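You operate a simulated robot arm through the tools that you are given. There is no shell and no other tool. Be economical: measure what you need, move in short steps, check, and stop when the job is done.

You are at the controls of a simulated robot arm. One attempt, no reset.

Task
Run soap base into the beaker to the 200 mark, add 2 pumps of blue dye and stir it even.
Fine: white stick, back in its holder after; tap shut, slide back in the middle, no other pump.
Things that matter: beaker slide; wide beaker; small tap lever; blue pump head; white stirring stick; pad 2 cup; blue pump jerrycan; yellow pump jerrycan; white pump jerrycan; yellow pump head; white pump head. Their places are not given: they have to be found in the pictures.

Only the result counts: the job must be done as asked and must still hold three seconds after the hand-in. Knocking over, shifting, dropping, spilling or breaking anything else fails it.

Robot
A 6-joint arm with a two-finger parallel gripper, fixed in place. Base frame: the origin is at the foot of the arm, x ahead of it, y to its left, z up; the work surface is at about z = 866. Readings come in mm, rad, newtons and seconds.
With the tool pointing down near the work surface it reaches from about 240 to 640 mm from the base axis. Its first joint turns from -1.152 to 1.152 rad. Payload 2.7 kg.
Tool frame: the origin (TCP) lies between the finger pads and is the grasp point; the fingertips stand 23 mm ahead of it; z points along the fingers, y is the line along which they close. The gripper opens to 94 mm. The fingers are 38 mm wide and 10 mm thick; the gripper's body (54 by 96 mm) begins 39 mm behind the TCP.
Orientation is told as [roll, pitch, yaw] about the base's x, y, z axes, in that order, counted from this pose: with the fingers straight down and closing along the base's y, the tool's x points along the base's -x, its y along +y and its z along -z.

Tools
- The arm moves only by the tool arm_command. Its argument "series" is a list that holds one entry, the list of rows, each a list of 7 numbers: the shift along the base's x, y, z in mm, then the turn, a rotation vector about the base's x, y, z in rad, then the opening, from 0 (shut) to 1 (fully open). In form: [[[x, y, z, rx, ry, rz, gripper], ...]]. A call has 1 to 20 rows; each row is the pose to reach, as a shift and turn from the pose commanded when the call began. A row lasts 0.2 s, in which the tool goes at most 50 mm and 0.15 rad; a call with a longer step from one row to the next is refused whole, and so is a gripper value outside its range. A pose out of reach is approached as far as the arm can. The call stops where the force on the tool passes 40 N (or 10 N more than at its start, if that is more) or the arm is blocked; 0.2 s more then pass. Each finger travels about 45 mm/s and halts on what it meets, pressing with about 36 N; the grip force reading is that of the motor and also rises with nothing between the fingers. The clock runs only during rows and for 0.2 s after the last one: add rows that repeat a pose to give the fingers time. It gives the time, the measured TCP pose, the force on the tool (base axes), the opening and the grip force at its end, in the units of the frame above (readings bear some noise), and new pictures: "pictures" is both (left out), scene, wrist or none.
- Cameras (640 x 400 px; columns grow to the right, rows downward): "scene" is fixed at [80.7, -433.4, 1409.3]; the picture's right is [0.74, -0.67, 0.00], its down [-0.35, -0.39, -0.85] and it looks along [0.57, 0.63, -0.52] (base axes); focal length 283 px, centre (320, 200). "wrist" rides on the gripper at [-39, 0, -44] in the tool frame; the picture's right is [0.00, -1.00, 0.00], its down [0.97, 0.00, -0.24] and it looks along [0.24, 0.00, 0.97] (tool axes); focal length 218 px, centre (320, 200).
- measure_at(camera, pixels): for up to 12 pixels [column, row] of the newest picture of that camera ("zoom" is the newest enlarged one), the place [x, y, z] in the base frame of the surface seen there, good to about 2 mm. The clock stands still meanwhile.
- zoom(camera, box): a new picture of the part [left, top, right, bottom] of that camera's present view, enlarged. The clock stands still meanwhile.
- hand_in(): hands the job in; it is judged then, once.

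Go step by step. Measure first, check grasps and placings, and put right what went wrong. The budget is 80 turns and 150 pictures, counting those below and the enlarged ones. Unless the task says otherwise, let go and move clear before handing in, and close with one line.

The tools are called after "Request:" as name(argument=value, ...) on one line, values as JSON. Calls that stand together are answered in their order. arm_command: Moves the arm, as the interface text tells. Its arguments: {"type":"object","properties":{"series":{"type":"array","items":{"type":"array","items":{"type":"array","items":{"type":"number"}}}},"pictures":{"type":"string","enum":["both","scene","wrist","none"]}},"required":["series"]} The other tools are called the same way: measure_at (camera, pixels) gives the place of the surface under pixels of a picture; zoom (camera, box) takes an enlarged picture of a part of a camera's view; hand_in () hands the job in.

At the start:

```text
time: 0.0
eef_pos: [411.7, 131.1, 1219.5]
tool_rot: [0.0, -0.001, -0.001]
force: [0.4, 0.8, -0.1]
gripper_width: 94.1
grip_force: 0.0
```

scene: 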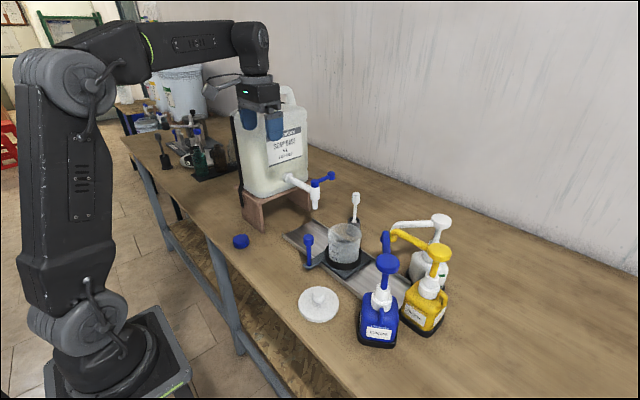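
wrist: 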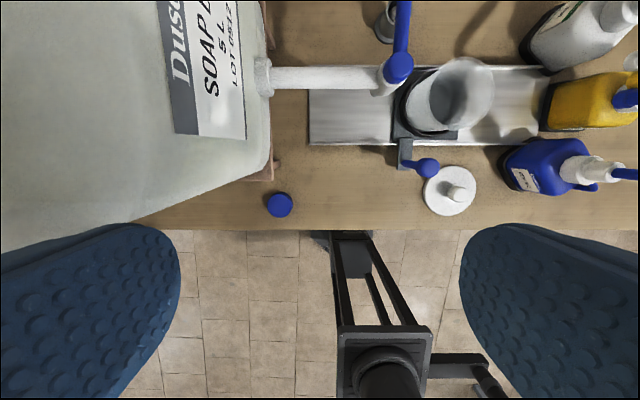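

The scene shows the tap around (315,185), the beaker on its slide at (345,245) with a blue knob at (308,242), and the pumps at the right. I'll zoom in and measure these.

Request:
zoom(camera="scene", box=[220, 150, 380, 250])

Request:
zoom(camera="scene", box=[290, 180, 482, 350])

Request:
measure_at(camera="scene", pixels=[[331, 176], [315, 183], [292, 180], [315, 205], [308, 240], [311, 264], [345, 228], [355, 198], [355, 220], [388, 263], [386, 237], [382, 298]])

Request:
measure_at(camera="wrist", pixels=[[399, 67], [405, 10], [311, 95], [312, 143], [427, 167], [385, 25], [480, 135], [530, 100], [440, 62], [490, 85], [405, 155], [400, 110]])

```text
4.00 times, centred on (300, 200) of scene
```

zoom: 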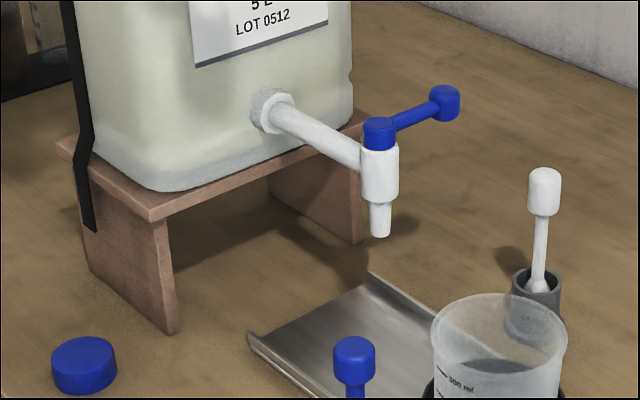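

```text
2.35 times, centred on (386, 265) of scene
```

zoom: 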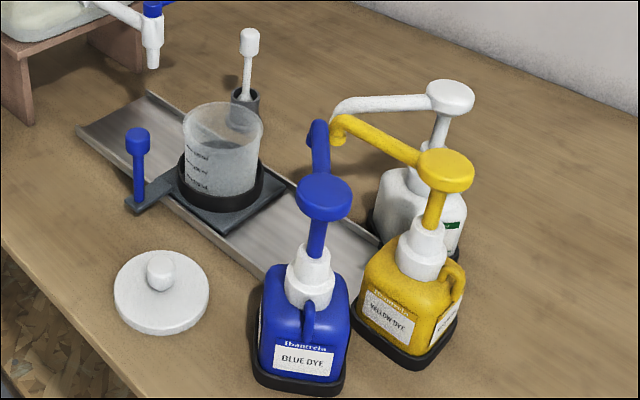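

```text
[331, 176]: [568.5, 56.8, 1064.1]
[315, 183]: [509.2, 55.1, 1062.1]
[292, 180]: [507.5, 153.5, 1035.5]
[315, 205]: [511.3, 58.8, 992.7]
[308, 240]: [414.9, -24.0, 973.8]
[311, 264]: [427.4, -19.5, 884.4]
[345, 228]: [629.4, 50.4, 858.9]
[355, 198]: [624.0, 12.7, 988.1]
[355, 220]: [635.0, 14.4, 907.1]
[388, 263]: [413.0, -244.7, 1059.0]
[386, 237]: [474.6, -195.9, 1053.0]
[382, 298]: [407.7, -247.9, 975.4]
```

```text
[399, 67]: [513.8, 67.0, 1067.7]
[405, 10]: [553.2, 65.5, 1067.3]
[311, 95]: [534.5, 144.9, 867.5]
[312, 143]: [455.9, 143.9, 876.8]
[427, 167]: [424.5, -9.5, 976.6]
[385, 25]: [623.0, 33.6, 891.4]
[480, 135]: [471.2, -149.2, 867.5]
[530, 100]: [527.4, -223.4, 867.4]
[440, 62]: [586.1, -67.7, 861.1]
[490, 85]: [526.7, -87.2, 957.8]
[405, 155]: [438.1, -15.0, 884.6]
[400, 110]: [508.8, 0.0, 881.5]
```

Tap spout is near (511,58,990), slide knob near (420,-15,980), stick near (626,12,988). Next I'll get closer views of the pumps, nozzles and beaker.

Request:
zoom(camera="wrist", box=[360, 0, 640, 220])

Request:
arm_command(series=[[[0, -40, 0, 0, 0, 0, 1], [0, -80, 0, 0, 0, 0, 1], [0, -120, 0, 0, 0, 0, 1], [0, -160, 0, 0, 0, 0, 1], [0, -200, 0, 0, 0, 0, 1], [0, -240, 0, 0, 0, 0, 1], [0, -280, 0, 0, 0, 0, 1], [0, -280, 0, 0, 0, 0, 1]]], pictures="both")

```text
1.82 times, centred on (500, 110) of wrist
```

zoom: 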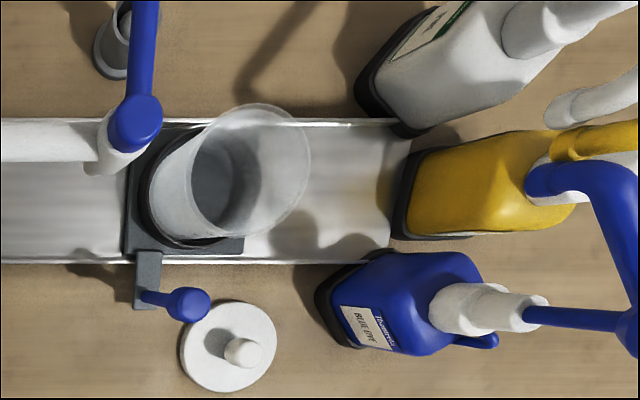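

```text
time: 1.8
eef_pos: [413.2, -151.1, 1219.1]
tool_rot: [0.0, 0.0, -0.001]
force: [-0.8, 0.3, 0.2]
gripper_width: 94.3
grip_force: 0.1
```

scene: 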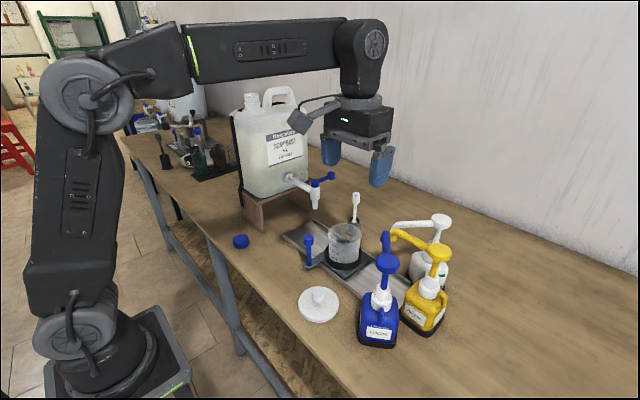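
wrist: 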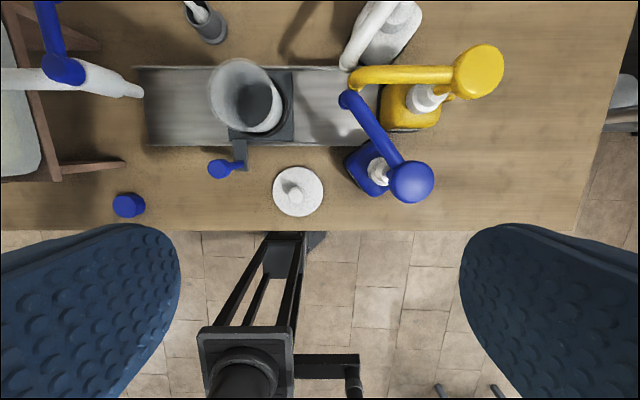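

Now the pumps are visible from above: blue nozzle tip (349,100), blue head (411,182), yellow head (478,70). Measuring them.

Request:
measure_at(camera="wrist", pixels=[[349, 100], [411, 182], [358, 78], [480, 70], [219, 168], [240, 62], [240, 124], [211, 95], [395, 130], [146, 72], [370, 88], [247, 165]])

Request:
zoom(camera="wrist", box=[130, 0, 450, 220])

Request:
zoom(camera="scene", box=[292, 180, 382, 280])

```text
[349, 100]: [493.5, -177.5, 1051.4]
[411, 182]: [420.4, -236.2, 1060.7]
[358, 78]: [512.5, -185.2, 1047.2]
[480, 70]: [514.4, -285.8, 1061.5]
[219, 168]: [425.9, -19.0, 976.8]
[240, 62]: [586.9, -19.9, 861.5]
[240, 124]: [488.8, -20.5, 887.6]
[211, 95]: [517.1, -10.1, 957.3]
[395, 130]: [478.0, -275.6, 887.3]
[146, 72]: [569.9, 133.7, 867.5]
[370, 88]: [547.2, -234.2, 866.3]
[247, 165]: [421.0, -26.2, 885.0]
```

```text
1.82 times, centred on (290, 110) of wrist
```

zoom: 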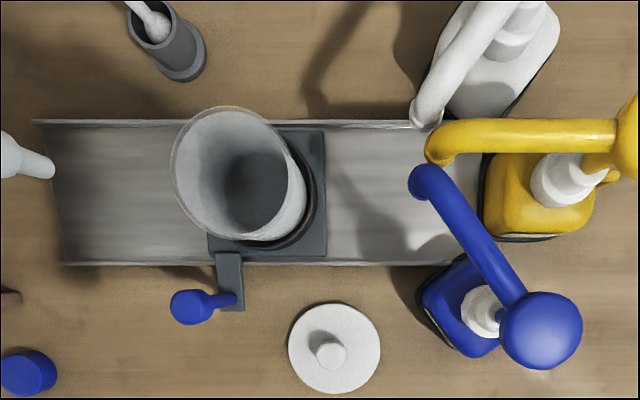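

```text
4.00 times, centred on (337, 230) of scene
```

zoom: 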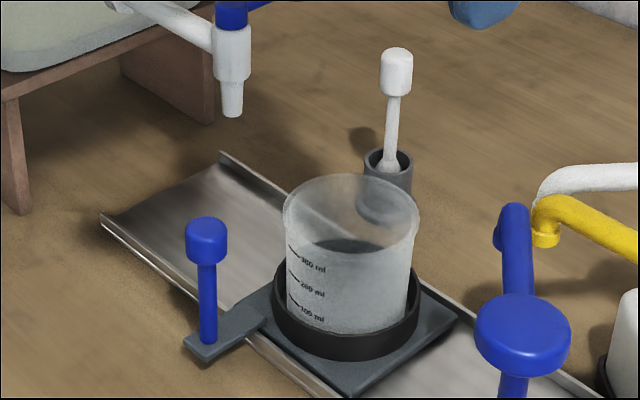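

Blue nozzle tip is about (493,-178,1051), beaker rim centre about (516,-54). I'll measure the slide plate corners, the jerrycan front and the knob sides to plan the slide move.

Request:
measure_at(camera="wrist", pixels=[[231, 136], [291, 138], [291, 76], [260, 132], [289, 100], [213, 168], [225, 168], [219, 162], [219, 174], [297, 191], [283, 194], [110, 70]])

Request:
measure_at(camera="scene", pixels=[[290, 166], [305, 172], [275, 178], [308, 160], [305, 140], [333, 174], [326, 179], [315, 180], [304, 239], [312, 239], [308, 246], [308, 255]])

```text
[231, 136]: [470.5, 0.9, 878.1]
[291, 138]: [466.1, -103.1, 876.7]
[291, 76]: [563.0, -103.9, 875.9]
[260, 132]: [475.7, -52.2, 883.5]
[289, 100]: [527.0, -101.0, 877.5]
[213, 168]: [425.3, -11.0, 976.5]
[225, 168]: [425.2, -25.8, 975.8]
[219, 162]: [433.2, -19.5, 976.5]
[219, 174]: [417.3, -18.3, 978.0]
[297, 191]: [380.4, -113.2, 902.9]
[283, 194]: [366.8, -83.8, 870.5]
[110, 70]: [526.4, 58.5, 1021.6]
```

```text
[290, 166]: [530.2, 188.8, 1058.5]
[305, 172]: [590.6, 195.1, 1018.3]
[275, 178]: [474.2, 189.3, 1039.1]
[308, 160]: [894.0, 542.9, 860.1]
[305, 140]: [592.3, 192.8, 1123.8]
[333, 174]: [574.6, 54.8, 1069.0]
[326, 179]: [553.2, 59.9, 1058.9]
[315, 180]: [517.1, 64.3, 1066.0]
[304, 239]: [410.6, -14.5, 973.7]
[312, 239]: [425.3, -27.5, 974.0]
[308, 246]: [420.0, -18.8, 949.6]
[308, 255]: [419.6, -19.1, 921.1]
```

The plate is centred at y≈-51.5, the knob at (425.5,-18.7), top z 977, and the jerrycan face at y≈190, so there's room. I'll move over the knob and descend.

Request:
arm_command(series=[[[6, 40, 0, 0, 0, 0, 1], [12, 85, 0, 0, 0, 0, 0.8], [12.3, 132.4, 0, 0, 0, 0, 0.6], [12.3, 132.4, -50, 0, 0, 0, 0.6], [12.3, 132.4, -100, 0, 0, 0, 0.6], [12.3, 132.4, -150, 0, 0, 0, 0.6], [12.3, 132.4, -190, 0, 0, 0, 0.6], [12.3, 132.4, -225, 0, 0, 0, 0.6], [12.3, 132.4, -252, 0, 0, 0, 0.6], [12.3, 132.4, -252, 0, 0, 0, 0.6]]])

```text
time: 4.0
eef_pos: [423.3, -15.1, 966.3]
tool_rot: [0.0, 0.0, 0.0]
force: [-0.5, 0.4, 0.3]
gripper_width: 56.2
grip_force: 0.1
```

scene: 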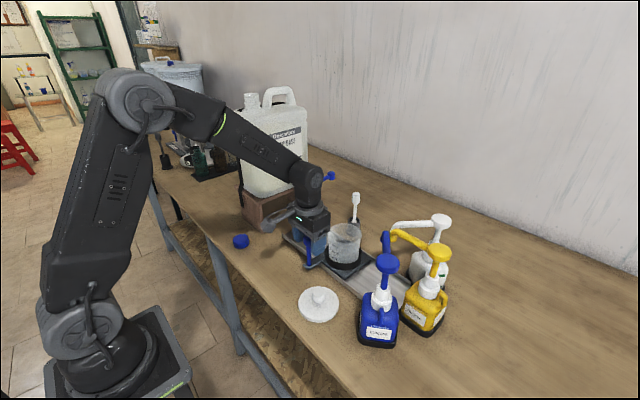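
wrist: 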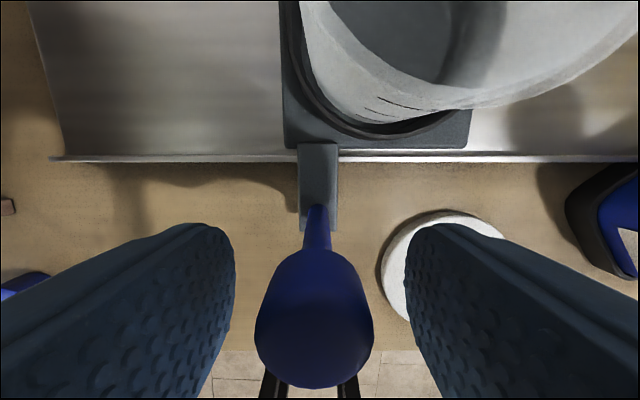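

The knob sits between the fingers (wrist (315,320)). I'll close on it and then pull towards the tap in the same call.

Request:
arm_command(series=[[[0, 0, 0, 0, 0, 0, 0.3], [0, 0, 0, 0, 0, 0, 0], [0, 0, 0, 0, 0, 0, 0], [0, 0, 0, 0, 0, 0, 0], [0, 10, 0, 0, 0, 0, 0], [0, 20, 0, 0, 0, 0, 0], [0, 30, 0, 0, 0, 0, 0], [0, 40, 0, 0, 0, 0, 0], [0, 50, 0, 0, 0, 0, 0], [0, 60, 0, 0, 0, 0, 0], [0, 70, 0, 0, 0, 0, 0], [0, 80, 0, 0, 0, 0, 0], [0, 90, 0, 0, 0, 0, 0], [0, 97, 0, 0, 0, 0, 0], [0, 104, 0, 0, 0, 0, 0], [0, 109, 0, 0, 0, 0, 0], [0, 109, 0, 0, 0, 0, 0]]])

```text
time: 7.6
eef_pos: [423.9, 91.3, 967.7]
tool_rot: [0.0, 0.0, 0.002]
force: [-23.2, 3.2, 8.4]
gripper_width: 25.8
grip_force: 45.1
```

scene: 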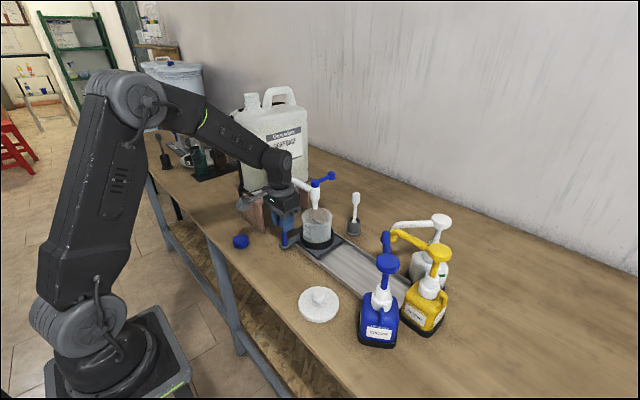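
wrist: 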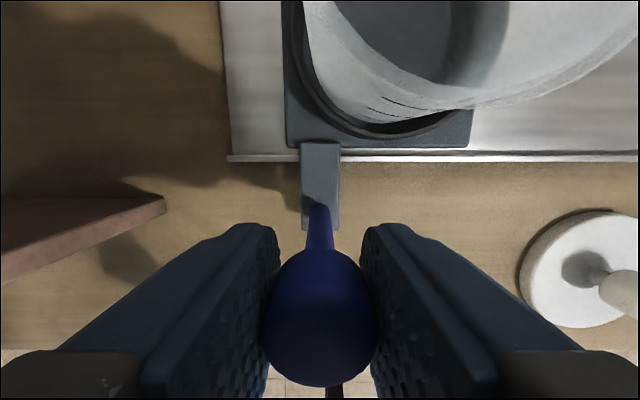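

The slide followed to y≈92 with the knob held (25.8 mm). I'll release, rise clear and check spout alignment.

Request:
arm_command(series=[[[0, 0, 0, 0, 0, 0, 0.3], [0, 0, 0, 0, 0, 0, 0.6], [0, 0, 0, 0, 0, 0, 0.6], [0, 0, 40, 0, 0, 0, 0.6], [0, 0, 90, 0, 0, 0, 0.6], [0, 0, 140, 0, 0, 0, 0.5], [0, 0, 190, 0, 0, 0, 0.3], [-20, -30, 220, 0, 0, 0, 0.1], [-50, -60, 230, 0, 0, 0, 0], [-50, -60, 230, 0, 0, 0, 0]]])

Request:
zoom(camera="scene", box=[260, 160, 370, 260])

Request:
zoom(camera="wrist", box=[200, 0, 440, 150])

```text
time: 9.8
eef_pos: [374.1, 29.8, 1198.1]
tool_rot: [0.001, -0.002, 0.001]
force: [-0.5, -0.2, -0.1]
gripper_width: 0.0
grip_force: 36.2
```

scene: 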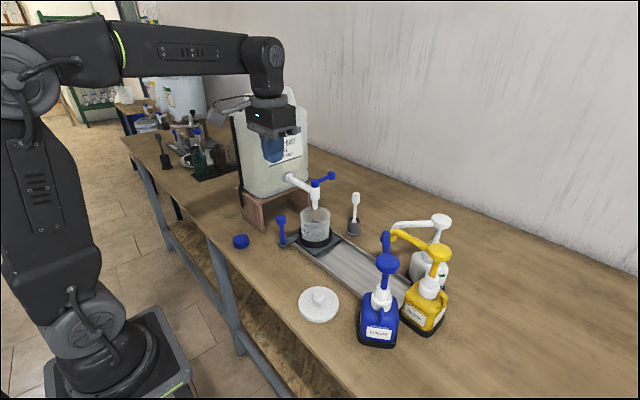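
wrist: 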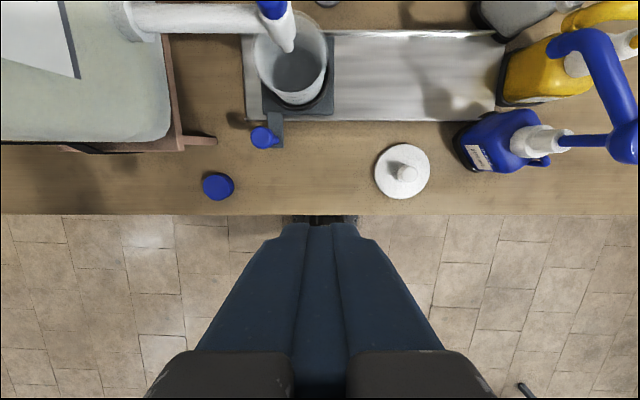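

```text
4.00 times, centred on (315, 210) of scene
```

zoom: 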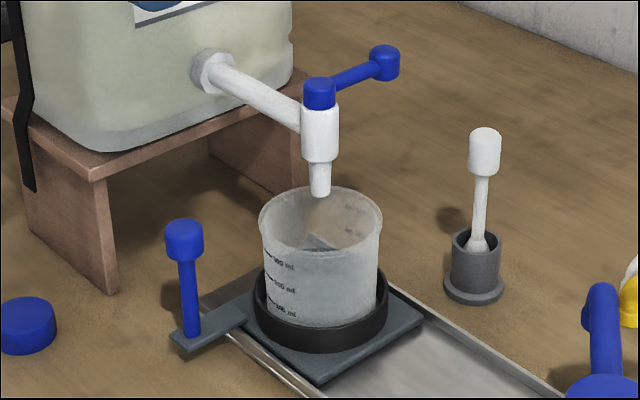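

```text
2.67 times, centred on (320, 75) of wrist
```

zoom: 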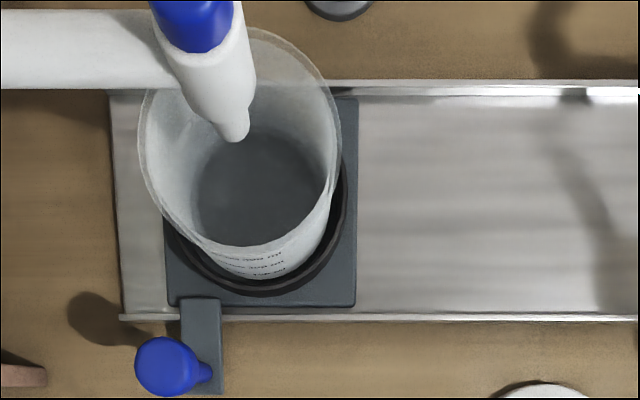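

Spout (zoom (320,185)) is above the beaker's mouth. Now I'll hover over the tap lever to measure its knob from above.

Request:
arm_command(series=[[[40, 7, 10, 0, 0, 0, 0], [80, 14, 10, 0, 0, 0, 0.2], [120, 21, 10, 0, 0, 0, 0.5], [160, 28, 10, 0, 0, 0, 0.5], [185, 33, 10, 0, 0, 0, 0.5], [185, 33, 10, 0, 0, 0, 0.5]]])

Request:
zoom(camera="wrist", box=[220, 100, 420, 260])

```text
time: 11.2
eef_pos: [551.9, 65.9, 1203.4]
tool_rot: [0.0, -0.003, 0.0]
force: [0.3, 0.4, -0.2]
gripper_width: 47.1
grip_force: 0.1
out of reach, approached as far as the arm can: row 5, 6
```

scene: 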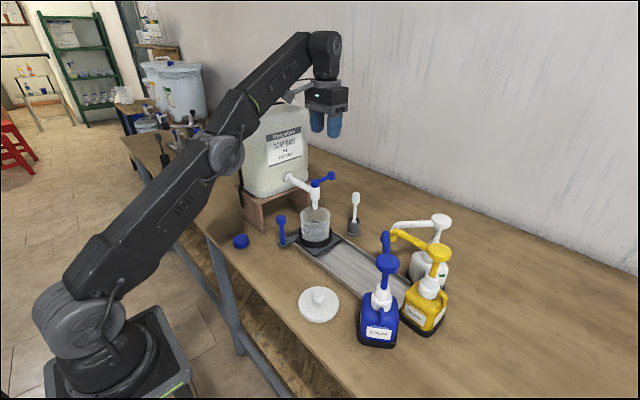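
wrist: 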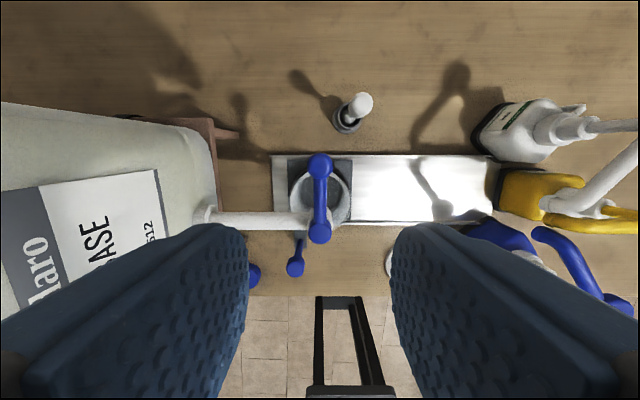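

```text
2.50 times, centred on (320, 180) of wrist
```

zoom: 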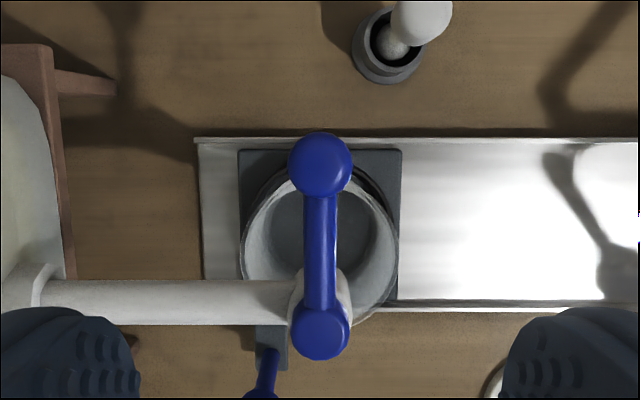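

Request:
measure_at(camera="wrist", pixels=[[320, 165], [310, 165], [331, 165], [320, 155], [320, 176], [320, 232], [320, 241], [312, 232], [329, 232], [320, 200], [325, 215]])

Request:
measure_at(camera="scene", pixels=[[331, 174], [331, 179], [321, 181], [315, 183], [316, 186]])

```text
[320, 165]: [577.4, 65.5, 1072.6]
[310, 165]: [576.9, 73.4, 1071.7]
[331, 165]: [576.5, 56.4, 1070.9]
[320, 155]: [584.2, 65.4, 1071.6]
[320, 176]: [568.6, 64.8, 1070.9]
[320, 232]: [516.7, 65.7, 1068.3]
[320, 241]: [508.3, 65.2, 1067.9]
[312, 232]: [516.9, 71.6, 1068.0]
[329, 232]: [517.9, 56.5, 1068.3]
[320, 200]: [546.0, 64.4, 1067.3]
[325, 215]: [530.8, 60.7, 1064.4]
```

```text
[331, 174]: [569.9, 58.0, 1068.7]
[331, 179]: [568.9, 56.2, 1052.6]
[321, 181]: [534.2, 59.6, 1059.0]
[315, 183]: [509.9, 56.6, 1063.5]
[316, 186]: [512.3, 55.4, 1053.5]
```

Lever axis (517.5,64.5), knob (577,65), z 1051–1072. I'll descend part way, then verify the pose.

Request:
arm_command(series=[[[0, 0, -40, 0, 0, 0, 0.5], [6, 0, -75, 0, 0, 0, 0.5], [18, 0, -95, 0, 0, 0, 0.5], [18, 0, -95, 0, 0, 0, 0.5]]], pictures="wrist")

```text
time: 12.2
eef_pos: [569.5, 64.5, 1109.6]
tool_rot: [-0.002, -0.002, 0.0]
force: [-0.7, -1.5, -0.7]
gripper_width: 47.0
grip_force: 0.1
```

wrist: 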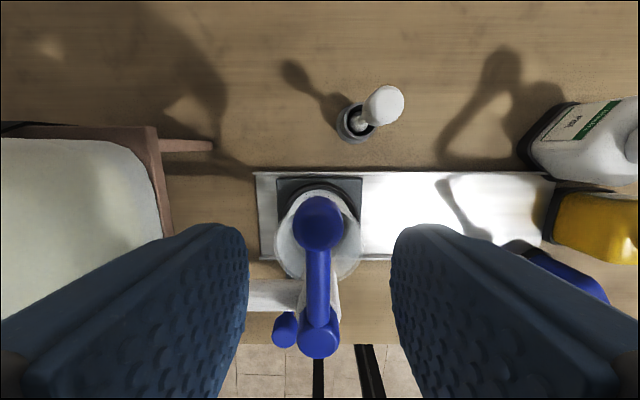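

The knob is centred between the fingers. I'll descend 49 mm, shift 7.5 mm ahead and close.

Request:
arm_command(series=[[[7.5, 0.5, -20, 0, 0, 0, 0.5], [7.5, 0.5, -49, 0, 0, 0, 0.5], [7.5, 0.5, -49, 0, 0, 0, 0.5], [7.5, 0.5, -49, 0, 0, 0, 0.2], [7.5, 0.5, -49, 0, 0, 0, 0], [7.5, 0.5, -49, 0, 0, 0, 0], [7.5, 0.5, -49, 0, 0, 0, 0]]])

Request:
zoom(camera="scene", box=[270, 180, 370, 260])

```text
time: 13.8
eef_pos: [577.2, 63.0, 1056.8]
tool_rot: [-0.002, -0.001, 0.002]
force: [1.0, -0.7, -2.8]
gripper_width: 20.9
grip_force: 44.6
```

scene: 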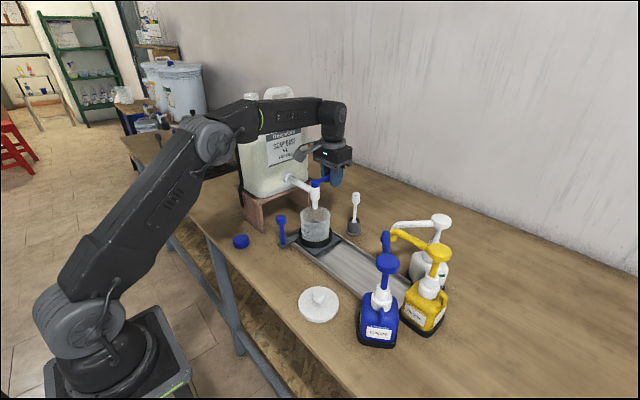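
wrist: 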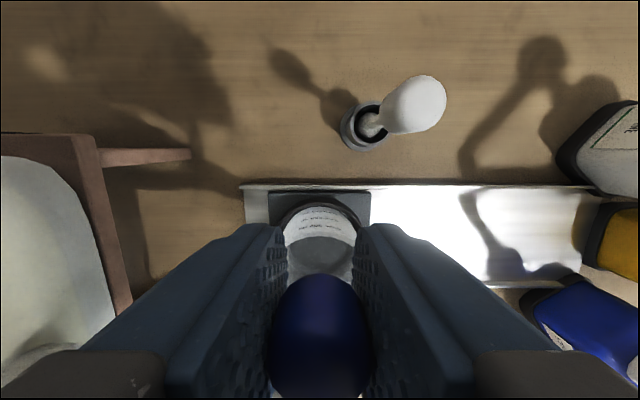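

```text
5.00 times, centred on (320, 220) of scene
```

zoom: 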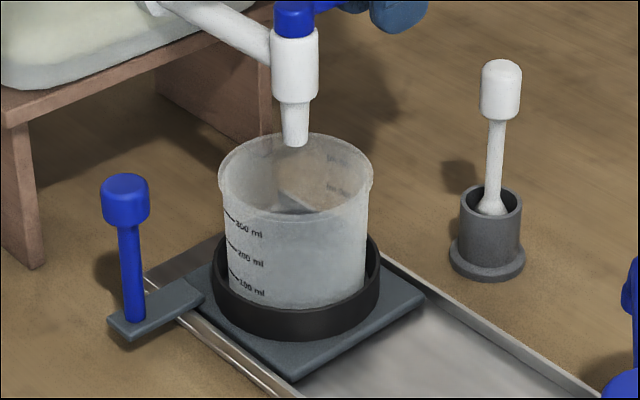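

The lever knob is gripped (20.9 mm). I'll try a small turn (0.3 rad towards -y) to see whether it moves and whether anything flows.

Request:
arm_command(series=[[[-0.2, -4.5, 0, 0, 0, -0.075, 0], [-0.7, -8.9, 0, 0, 0, -0.15, 0], [-1.5, -13.3, 0, 0, 0, -0.225, 0], [-2.7, -17.6, 0, 0, 0, -0.3, 0]]])

Request:
zoom(camera="scene", box=[270, 180, 370, 260])

```text
time: 14.8
eef_pos: [575.0, 46.9, 1058.0]
tool_rot: [-0.003, 0.002, -0.302]
force: [2.2, -1.3, -13.2]
gripper_width: 21.1
grip_force: 45.0
```

scene: 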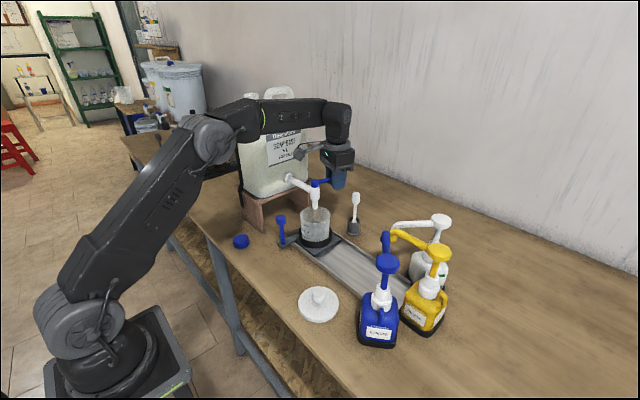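
wrist: 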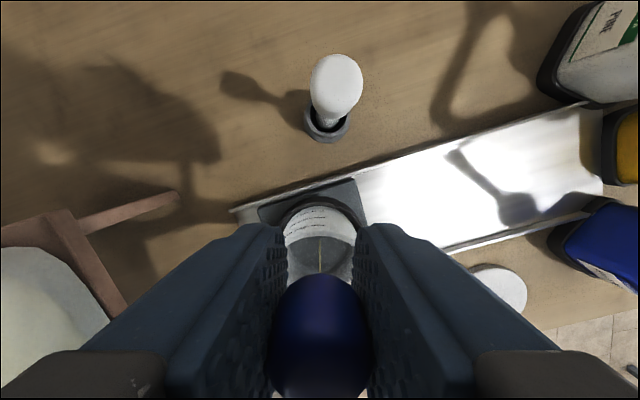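

```text
5.00 times, centred on (320, 220) of scene
```

zoom: 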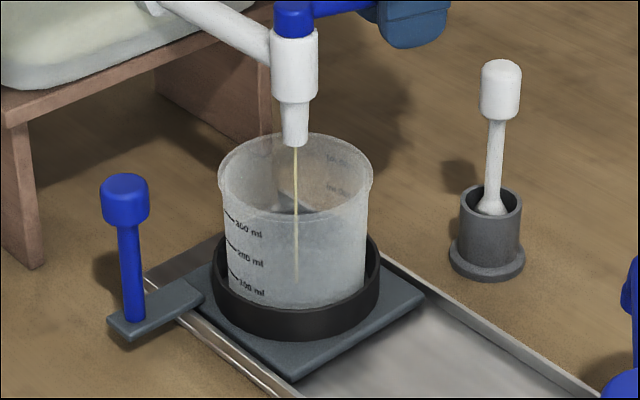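

It flows with a thin stream (zoom (295,200)), so this direction opens. I'll open to about 0.6 rad and hold a second to gauge the fill rate.

Request:
arm_command(series=[[[-3.3, -8.3, 0, 0, 0, -0.15, 0], [-7.7, -16.0, 0, 0, 0, -0.3, 0], [-7.7, -16.0, 0, 0, 0, -0.3, 0], [-7.7, -16.0, 0, 0, 0, -0.3, 0], [-7.7, -16.0, 0, 0, 0, -0.3, 0], [-7.7, -16.0, 0, 0, 0, -0.3, 0]]], pictures="none")

Request:
zoom(camera="scene", box=[290, 190, 345, 260])

```text
time: 16.2
eef_pos: [567.5, 30.9, 1057.4]
tool_rot: [-0.002, -0.001, -0.601]
force: [-5.7, -2.6, -12.2]
gripper_width: 21.0
grip_force: 45.5
```

```text
5.71 times, centred on (318, 225) of scene
```

zoom: 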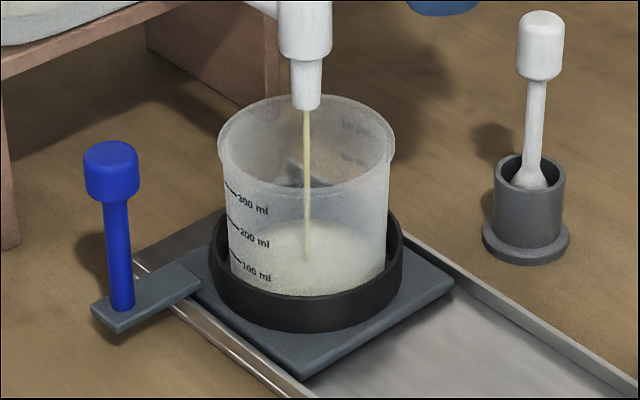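

The beaker is filling fast; I'll zoom tight on the level while the clock stands still.

Request:
zoom(camera="scene", box=[305, 205, 329, 245])

```text
10.00 times, centred on (317, 225) of scene
```

zoom: 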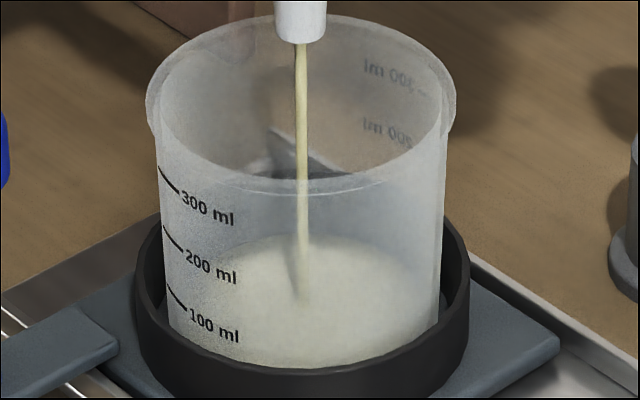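

Level looks to be around 60–70 ml (back edge at zoom row 235). I'll measure tick heights and the liquid surface.

Request:
measure_at(camera="zoom", pixels=[[180, 185], [180, 245], [182, 305], [340, 240], [340, 270], [300, 340], [220, 320], [300, 190], [250, 20], [420, 90], [412, 140], [400, 255]])

```text
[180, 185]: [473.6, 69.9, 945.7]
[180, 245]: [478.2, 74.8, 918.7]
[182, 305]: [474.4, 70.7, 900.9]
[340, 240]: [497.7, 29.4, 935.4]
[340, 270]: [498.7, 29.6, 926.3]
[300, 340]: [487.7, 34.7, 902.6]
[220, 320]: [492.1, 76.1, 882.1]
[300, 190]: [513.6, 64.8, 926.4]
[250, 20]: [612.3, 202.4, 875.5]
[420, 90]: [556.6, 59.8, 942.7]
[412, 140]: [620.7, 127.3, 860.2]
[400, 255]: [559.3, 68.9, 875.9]
```

Ticks lie about 22 mm apart; the level reads about 50–60 ml and the 200 line should appear with its back edge at zoom row ≈143. I'll hold about 0.8 s more and re-read to get the rate.

Request:
arm_command(series=[[[0, 0, 0, 0, 0, 0, 0], [0, 0, 0, 0, 0, 0, 0], [0, 0, 0, 0, 0, 0, 0]]], pictures="none")

Request:
zoom(camera="scene", box=[305, 205, 329, 245])

```text
time: 17.0
eef_pos: [567.6, 29.8, 1057.3]
tool_rot: [0.001, -0.001, -0.601]
force: [-3.8, 0.7, -12.8]
gripper_width: 21.2
grip_force: 45.2
```

```text
10.00 times, centred on (317, 225) of scene
```

zoom: 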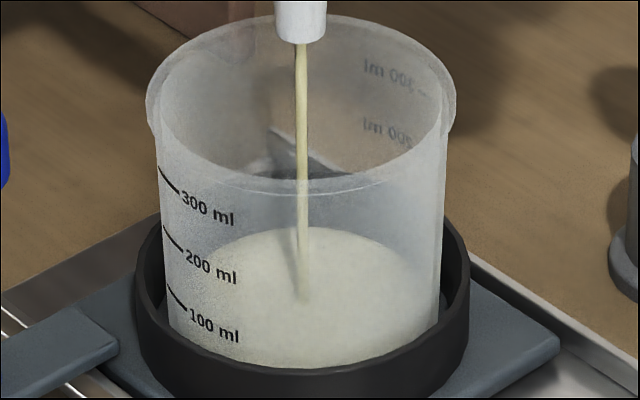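

The back edge went from row 235 to 227 in 0.8 s, about 10 rows/s. I'll hold 4 s more.

Request:
arm_command(series=[[[0, 0, 0, 0, 0, 0, 0], [0, 0, 0, 0, 0, 0, 0], [0, 0, 0, 0, 0, 0, 0], [0, 0, 0, 0, 0, 0, 0], [0, 0, 0, 0, 0, 0, 0], [0, 0, 0, 0, 0, 0, 0], [0, 0, 0, 0, 0, 0, 0], [0, 0, 0, 0, 0, 0, 0], [0, 0, 0, 0, 0, 0, 0], [0, 0, 0, 0, 0, 0, 0], [0, 0, 0, 0, 0, 0, 0], [0, 0, 0, 0, 0, 0, 0], [0, 0, 0, 0, 0, 0, 0], [0, 0, 0, 0, 0, 0, 0], [0, 0, 0, 0, 0, 0, 0], [0, 0, 0, 0, 0, 0, 0], [0, 0, 0, 0, 0, 0, 0], [0, 0, 0, 0, 0, 0, 0], [0, 0, 0, 0, 0, 0, 0]]], pictures="none")

Request:
zoom(camera="scene", box=[305, 205, 329, 245])

```text
time: 21.0
eef_pos: [567.9, 29.8, 1057.3]
tool_rot: [0.002, -0.002, -0.6]
force: [-5.5, 2.4, -14.3]
gripper_width: 21.1
grip_force: 45.1
```

```text
10.00 times, centred on (317, 225) of scene
```

zoom: 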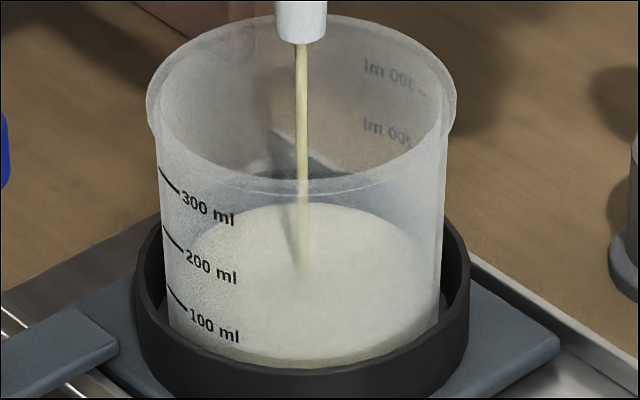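

Back edge at row 202 (~110 ml), rising ~6 rows/s; target about 145. Holding 4.2 s more.

Request:
arm_command(series=[[[0, 0, 0, 0, 0, 0, 0], [0, 0, 0, 0, 0, 0, 0], [0, 0, 0, 0, 0, 0, 0], [0, 0, 0, 0, 0, 0, 0], [0, 0, 0, 0, 0, 0, 0], [0, 0, 0, 0, 0, 0, 0], [0, 0, 0, 0, 0, 0, 0], [0, 0, 0, 0, 0, 0, 0], [0, 0, 0, 0, 0, 0, 0], [0, 0, 0, 0, 0, 0, 0], [0, 0, 0, 0, 0, 0, 0], [0, 0, 0, 0, 0, 0, 0], [0, 0, 0, 0, 0, 0, 0], [0, 0, 0, 0, 0, 0, 0], [0, 0, 0, 0, 0, 0, 0], [0, 0, 0, 0, 0, 0, 0], [0, 0, 0, 0, 0, 0, 0], [0, 0, 0, 0, 0, 0, 0], [0, 0, 0, 0, 0, 0, 0], [0, 0, 0, 0, 0, 0, 0]]], pictures="none")

Request:
zoom(camera="scene", box=[305, 205, 329, 245])

```text
time: 25.2
eef_pos: [567.9, 29.8, 1059.3]
tool_rot: [0.001, -0.003, -0.602]
force: [-3.7, 1.9, -10.5]
gripper_width: 21.0
grip_force: 44.9
```

```text
10.00 times, centred on (317, 225) of scene
```

zoom: 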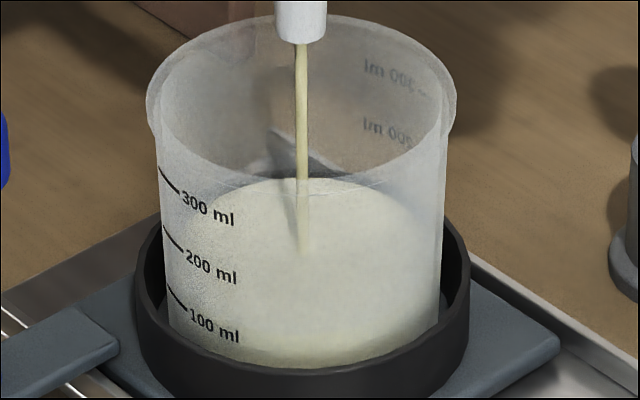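

Back edge at row 178 (~150 ml), ~9.5 ml/s. Holding 3 s more before the last check.

Request:
arm_command(series=[[[0, 0, 0, 0, 0, 0, 0], [0, 0, 0, 0, 0, 0, 0], [0, 0, 0, 0, 0, 0, 0], [0, 0, 0, 0, 0, 0, 0], [0, 0, 0, 0, 0, 0, 0], [0, 0, 0, 0, 0, 0, 0], [0, 0, 0, 0, 0, 0, 0], [0, 0, 0, 0, 0, 0, 0], [0, 0, 0, 0, 0, 0, 0], [0, 0, 0, 0, 0, 0, 0], [0, 0, 0, 0, 0, 0, 0], [0, 0, 0, 0, 0, 0, 0], [0, 0, 0, 0, 0, 0, 0], [0, 0, 0, 0, 0, 0, 0]]], pictures="none")

Request:
zoom(camera="scene", box=[305, 205, 329, 245])

```text
time: 28.2
eef_pos: [567.8, 30.5, 1057.9]
tool_rot: [0.0, -0.002, -0.601]
force: [-1.8, 1.9, -5.8]
gripper_width: 21.2
grip_force: 44.4
```

```text
10.00 times, centred on (317, 225) of scene
```

zoom: 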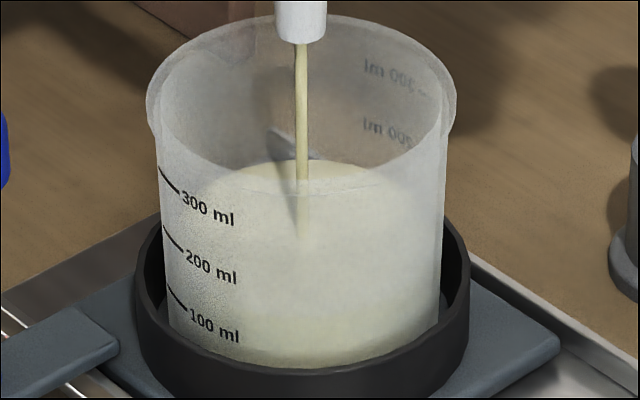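

Back edge at row 161 (~175 ml). I'll look closely at both scales before timing the close.

Request:
zoom(camera="scene", box=[319, 206, 333, 228])

Request:
zoom(camera="scene", box=[298, 214, 314, 240])

```text
16.00 times, centred on (326, 217) of scene
```

zoom: 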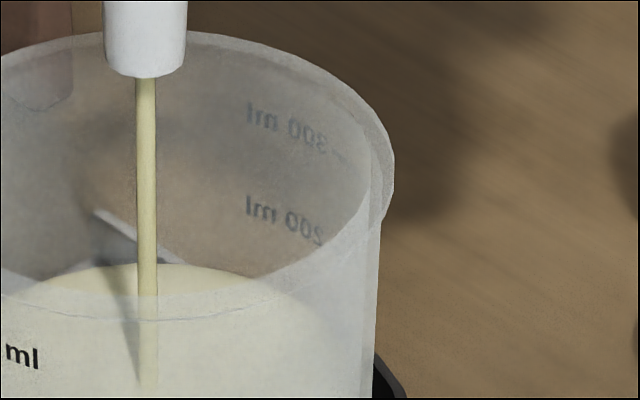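

```text
15.38 times, centred on (306, 227) of scene
```

zoom: 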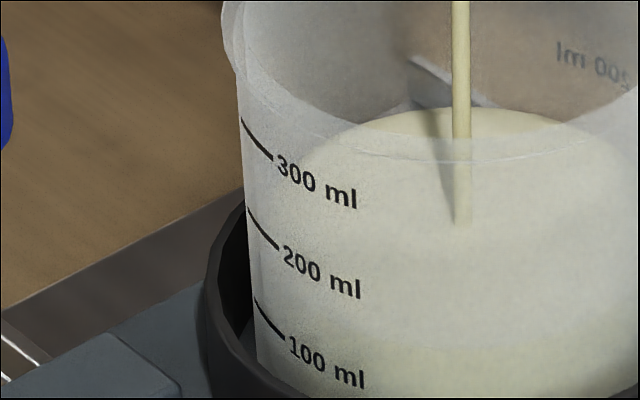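

Allowing for the tick arc on the beaker wall, the 200 line's back edge should be near zoom row ~127, so the level is really about 140–150 ml. Holding 3.4 s more, then re-reading.

Request:
arm_command(series=[[[0, 0, 0, 0, 0, 0, 0], [0, 0, 0, 0, 0, 0, 0], [0, 0, 0, 0, 0, 0, 0], [0, 0, 0, 0, 0, 0, 0], [0, 0, 0, 0, 0, 0, 0], [0, 0, 0, 0, 0, 0, 0], [0, 0, 0, 0, 0, 0, 0], [0, 0, 0, 0, 0, 0, 0], [0, 0, 0, 0, 0, 0, 0], [0, 0, 0, 0, 0, 0, 0], [0, 0, 0, 0, 0, 0, 0], [0, 0, 0, 0, 0, 0, 0], [0, 0, 0, 0, 0, 0, 0], [0, 0, 0, 0, 0, 0, 0], [0, 0, 0, 0, 0, 0, 0], [0, 0, 0, 0, 0, 0, 0]]], pictures="none")

Request:
zoom(camera="scene", box=[305, 205, 329, 245])

Request:
zoom(camera="scene", box=[319, 206, 333, 228])

Request:
zoom(camera="scene", box=[298, 214, 314, 240])

```text
time: 31.6
eef_pos: [567.6, 29.8, 1058.4]
tool_rot: [0.0, -0.002, -0.601]
force: [-1.5, 0.4, -4.0]
gripper_width: 21.1
grip_force: 45.6
```

```text
10.00 times, centred on (317, 225) of scene
```

zoom: 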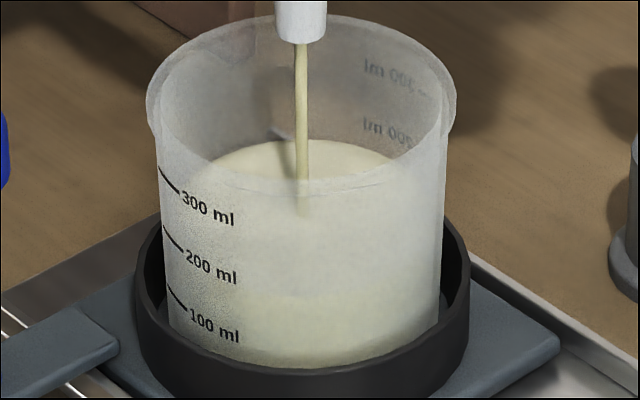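

```text
16.00 times, centred on (326, 217) of scene
```

zoom: 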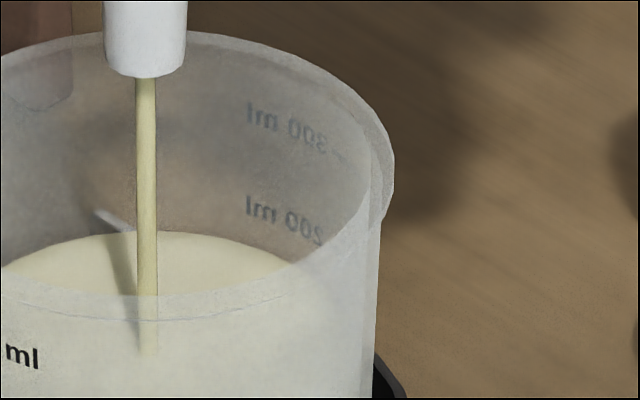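

```text
15.38 times, centred on (306, 227) of scene
```

zoom: 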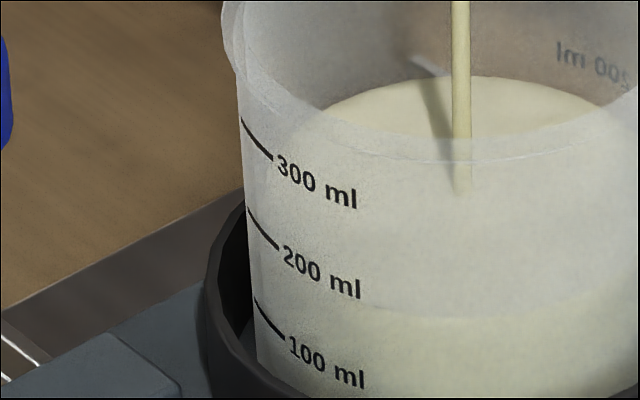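

Back edge now at row 140. I'll look at the front edge of the surface relative to the "200 ml" label.

Request:
zoom(camera="scene", box=[302, 222, 330, 240])

Request:
zoom(camera="wrist", box=[270, 180, 370, 300])

```text
16.00 times, centred on (316, 231) of scene
```

zoom: 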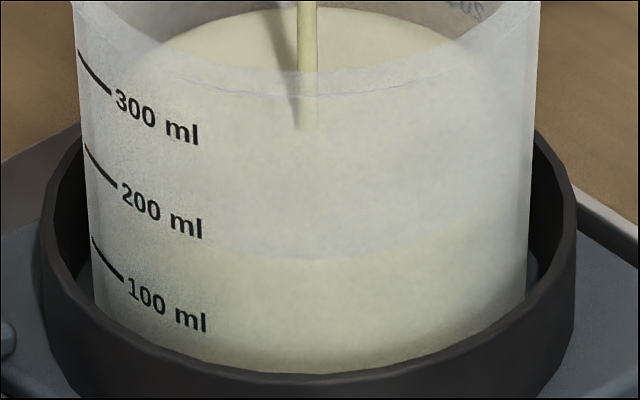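

```text
3.33 times, centred on (320, 240) of wrist
```

zoom: 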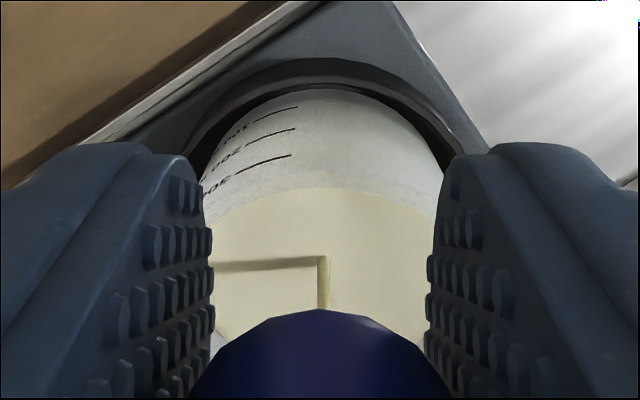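

The front edge (row ~262) is about 12–15 ml below the 200 line. I'll wait briefly and turn the lever shut, still holding it.

Request:
arm_command(series=[[[0, 0, 0, 0, 0, 0, 0], [0, 0, 0, 0, 0, 0, 0], [4.5, 7.7, 0, 0, 0, 0.15, 0], [7.7, 16.0, 0, 0, 0, 0.3, 0], [9.7, 24.7, 0, 0, 0, 0.45, 0], [10.4, 33.6, 0, 0, 0, 0.6, 0], [10.4, 35, 0, 0, 0, 0.61, 0]]], pictures="none")

Request:
zoom(camera="scene", box=[305, 205, 329, 245])

Request:
zoom(camera="scene", box=[302, 222, 330, 240])

Request:
zoom(camera="scene", box=[319, 206, 333, 228])

```text
time: 33.2
eef_pos: [578.1, 66.2, 1058.9]
tool_rot: [-0.001, -0.001, 0.011]
force: [0.4, -2.0, -1.9]
gripper_width: 21.2
grip_force: 45.1
```

```text
10.00 times, centred on (317, 225) of scene
```

zoom: 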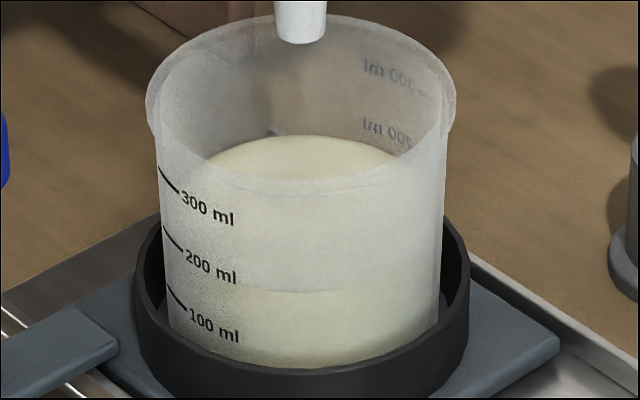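

```text
16.00 times, centred on (316, 231) of scene
```

zoom: 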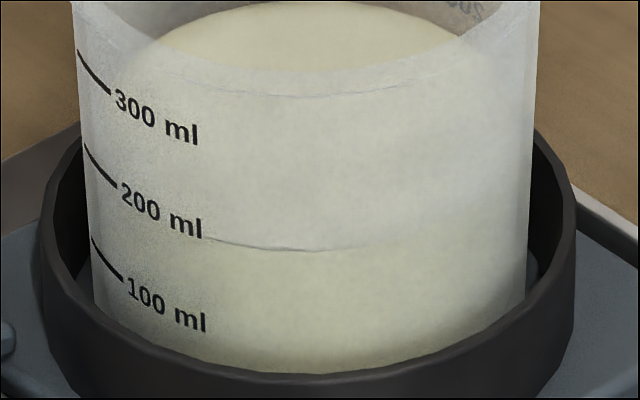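

```text
16.00 times, centred on (326, 217) of scene
```

zoom: 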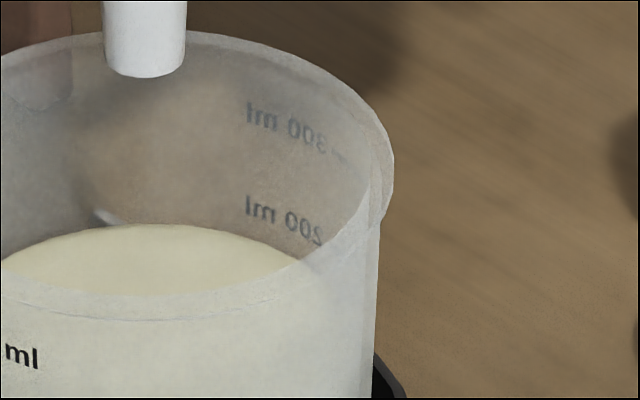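

The tap is shut and the stream has stopped. The level reads ~180–200; I'll measure heights of the surface and the marks directly to decide on a top-up.

Request:
measure_at(camera="zoom", pixels=[[60, 265], [120, 250], [180, 250], [220, 260], [150, 235], [100, 275], [255, 205], [275, 213], [292, 222], [306, 228], [318, 236], [300, 132]])

Request:
zoom(camera="scene", box=[302, 218, 330, 236])

```text
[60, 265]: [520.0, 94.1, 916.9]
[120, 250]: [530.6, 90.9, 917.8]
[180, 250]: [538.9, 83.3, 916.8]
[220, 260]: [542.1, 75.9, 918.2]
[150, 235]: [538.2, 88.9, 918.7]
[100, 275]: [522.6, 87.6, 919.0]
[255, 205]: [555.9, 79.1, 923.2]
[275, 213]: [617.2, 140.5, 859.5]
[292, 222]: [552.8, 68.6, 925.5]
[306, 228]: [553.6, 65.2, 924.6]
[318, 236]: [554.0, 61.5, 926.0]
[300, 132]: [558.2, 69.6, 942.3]
```

```text
16.00 times, centred on (316, 227) of scene
```

zoom: 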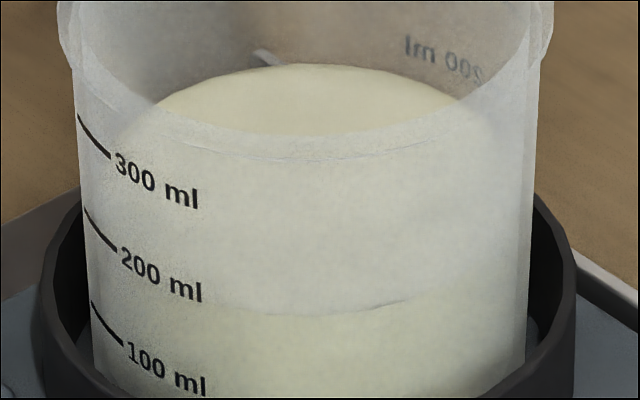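

Surface is z≈918; the back "200" label is at ≈925. Measuring the front 200/100/300 ticks.

Request:
measure_at(camera="zoom", pixels=[[92, 217], [98, 225], [104, 233], [110, 240], [127, 262], [150, 273], [175, 285], [196, 292], [98, 136], [104, 144], [103, 324], [112, 333]])

```text
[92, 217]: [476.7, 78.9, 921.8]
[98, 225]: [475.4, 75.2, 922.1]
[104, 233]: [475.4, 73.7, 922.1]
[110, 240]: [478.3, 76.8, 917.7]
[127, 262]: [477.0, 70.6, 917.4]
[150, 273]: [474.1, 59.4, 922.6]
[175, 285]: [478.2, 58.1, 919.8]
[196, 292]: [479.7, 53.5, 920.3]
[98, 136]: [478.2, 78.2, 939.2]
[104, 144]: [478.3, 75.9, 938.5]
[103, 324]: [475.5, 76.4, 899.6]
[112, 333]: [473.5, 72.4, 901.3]
```

Mark 200 is at z≈921, the surface ≈918: about 12–15 ml short. I'll open to 0.6 rad, hold briefly, and shut again.

Request:
arm_command(series=[[[-0.7, -10.3, 0, 0, 0, -0.15, 0], [-2.7, -19, 0, 0, 0, -0.3, 0], [-5.9, -27.3, 0, 0, 0, -0.45, 0], [-10.4, -35, 0, 0, 0, -0.6, 0], [-10.4, -35, 0, 0, 0, -0.6, 0], [-10.4, -35, 0, 0, 0, -0.6, 0], [-5.9, -27.3, 0, 0, 0, -0.45, 0], [-2.7, -19, 0, 0, 0, -0.3, 0], [-0.7, -10.3, 0, 0, 0, -0.15, 0], [0, -1.4, 0, 0, 0, 0, 0], [0, 0, 0, 0, 0, 0, 0], [0, 0, 0, 0, 0, 0, 0]]], pictures="none")

Request:
zoom(camera="scene", box=[302, 218, 330, 236])

Request:
zoom(camera="scene", box=[319, 206, 333, 228])

Request:
measure_at(camera="zoom", pixels=[[60, 260], [120, 250], [180, 250], [220, 255], [150, 235], [100, 270], [150, 260], [80, 255], [200, 245], [140, 225]])

```text
time: 35.8
eef_pos: [577.4, 64.6, 1057.6]
tool_rot: [-0.002, 0.001, 0.013]
force: [1.6, -3.2, -8.0]
gripper_width: 21.3
grip_force: 45.2
```

```text
16.00 times, centred on (316, 227) of scene
```

zoom: 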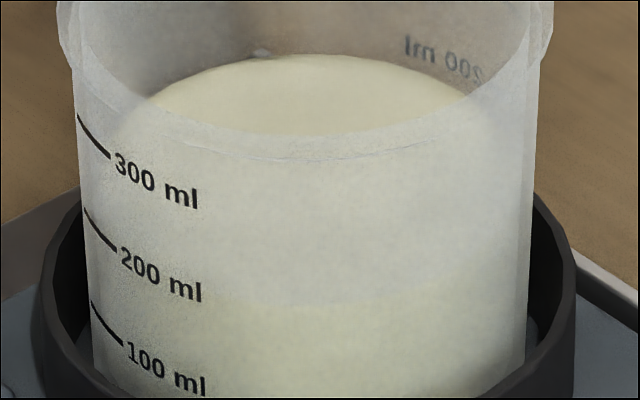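

```text
16.00 times, centred on (326, 217) of scene
```

zoom: 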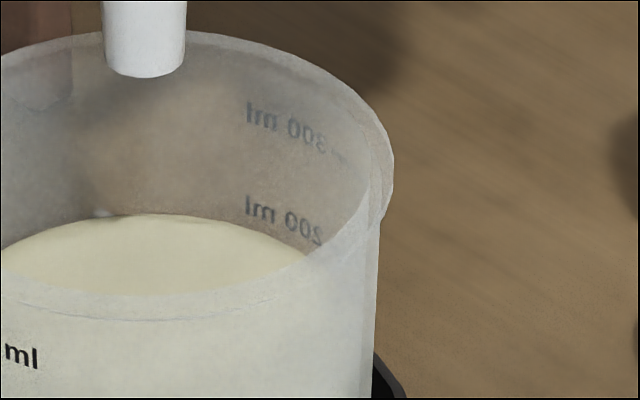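

```text
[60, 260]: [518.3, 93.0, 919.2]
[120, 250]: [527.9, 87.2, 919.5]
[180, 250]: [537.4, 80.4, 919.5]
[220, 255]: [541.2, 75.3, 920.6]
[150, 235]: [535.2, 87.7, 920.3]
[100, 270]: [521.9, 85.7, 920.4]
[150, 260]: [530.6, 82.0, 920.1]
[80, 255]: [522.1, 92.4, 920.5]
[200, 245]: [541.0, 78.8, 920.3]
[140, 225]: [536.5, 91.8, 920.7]
```

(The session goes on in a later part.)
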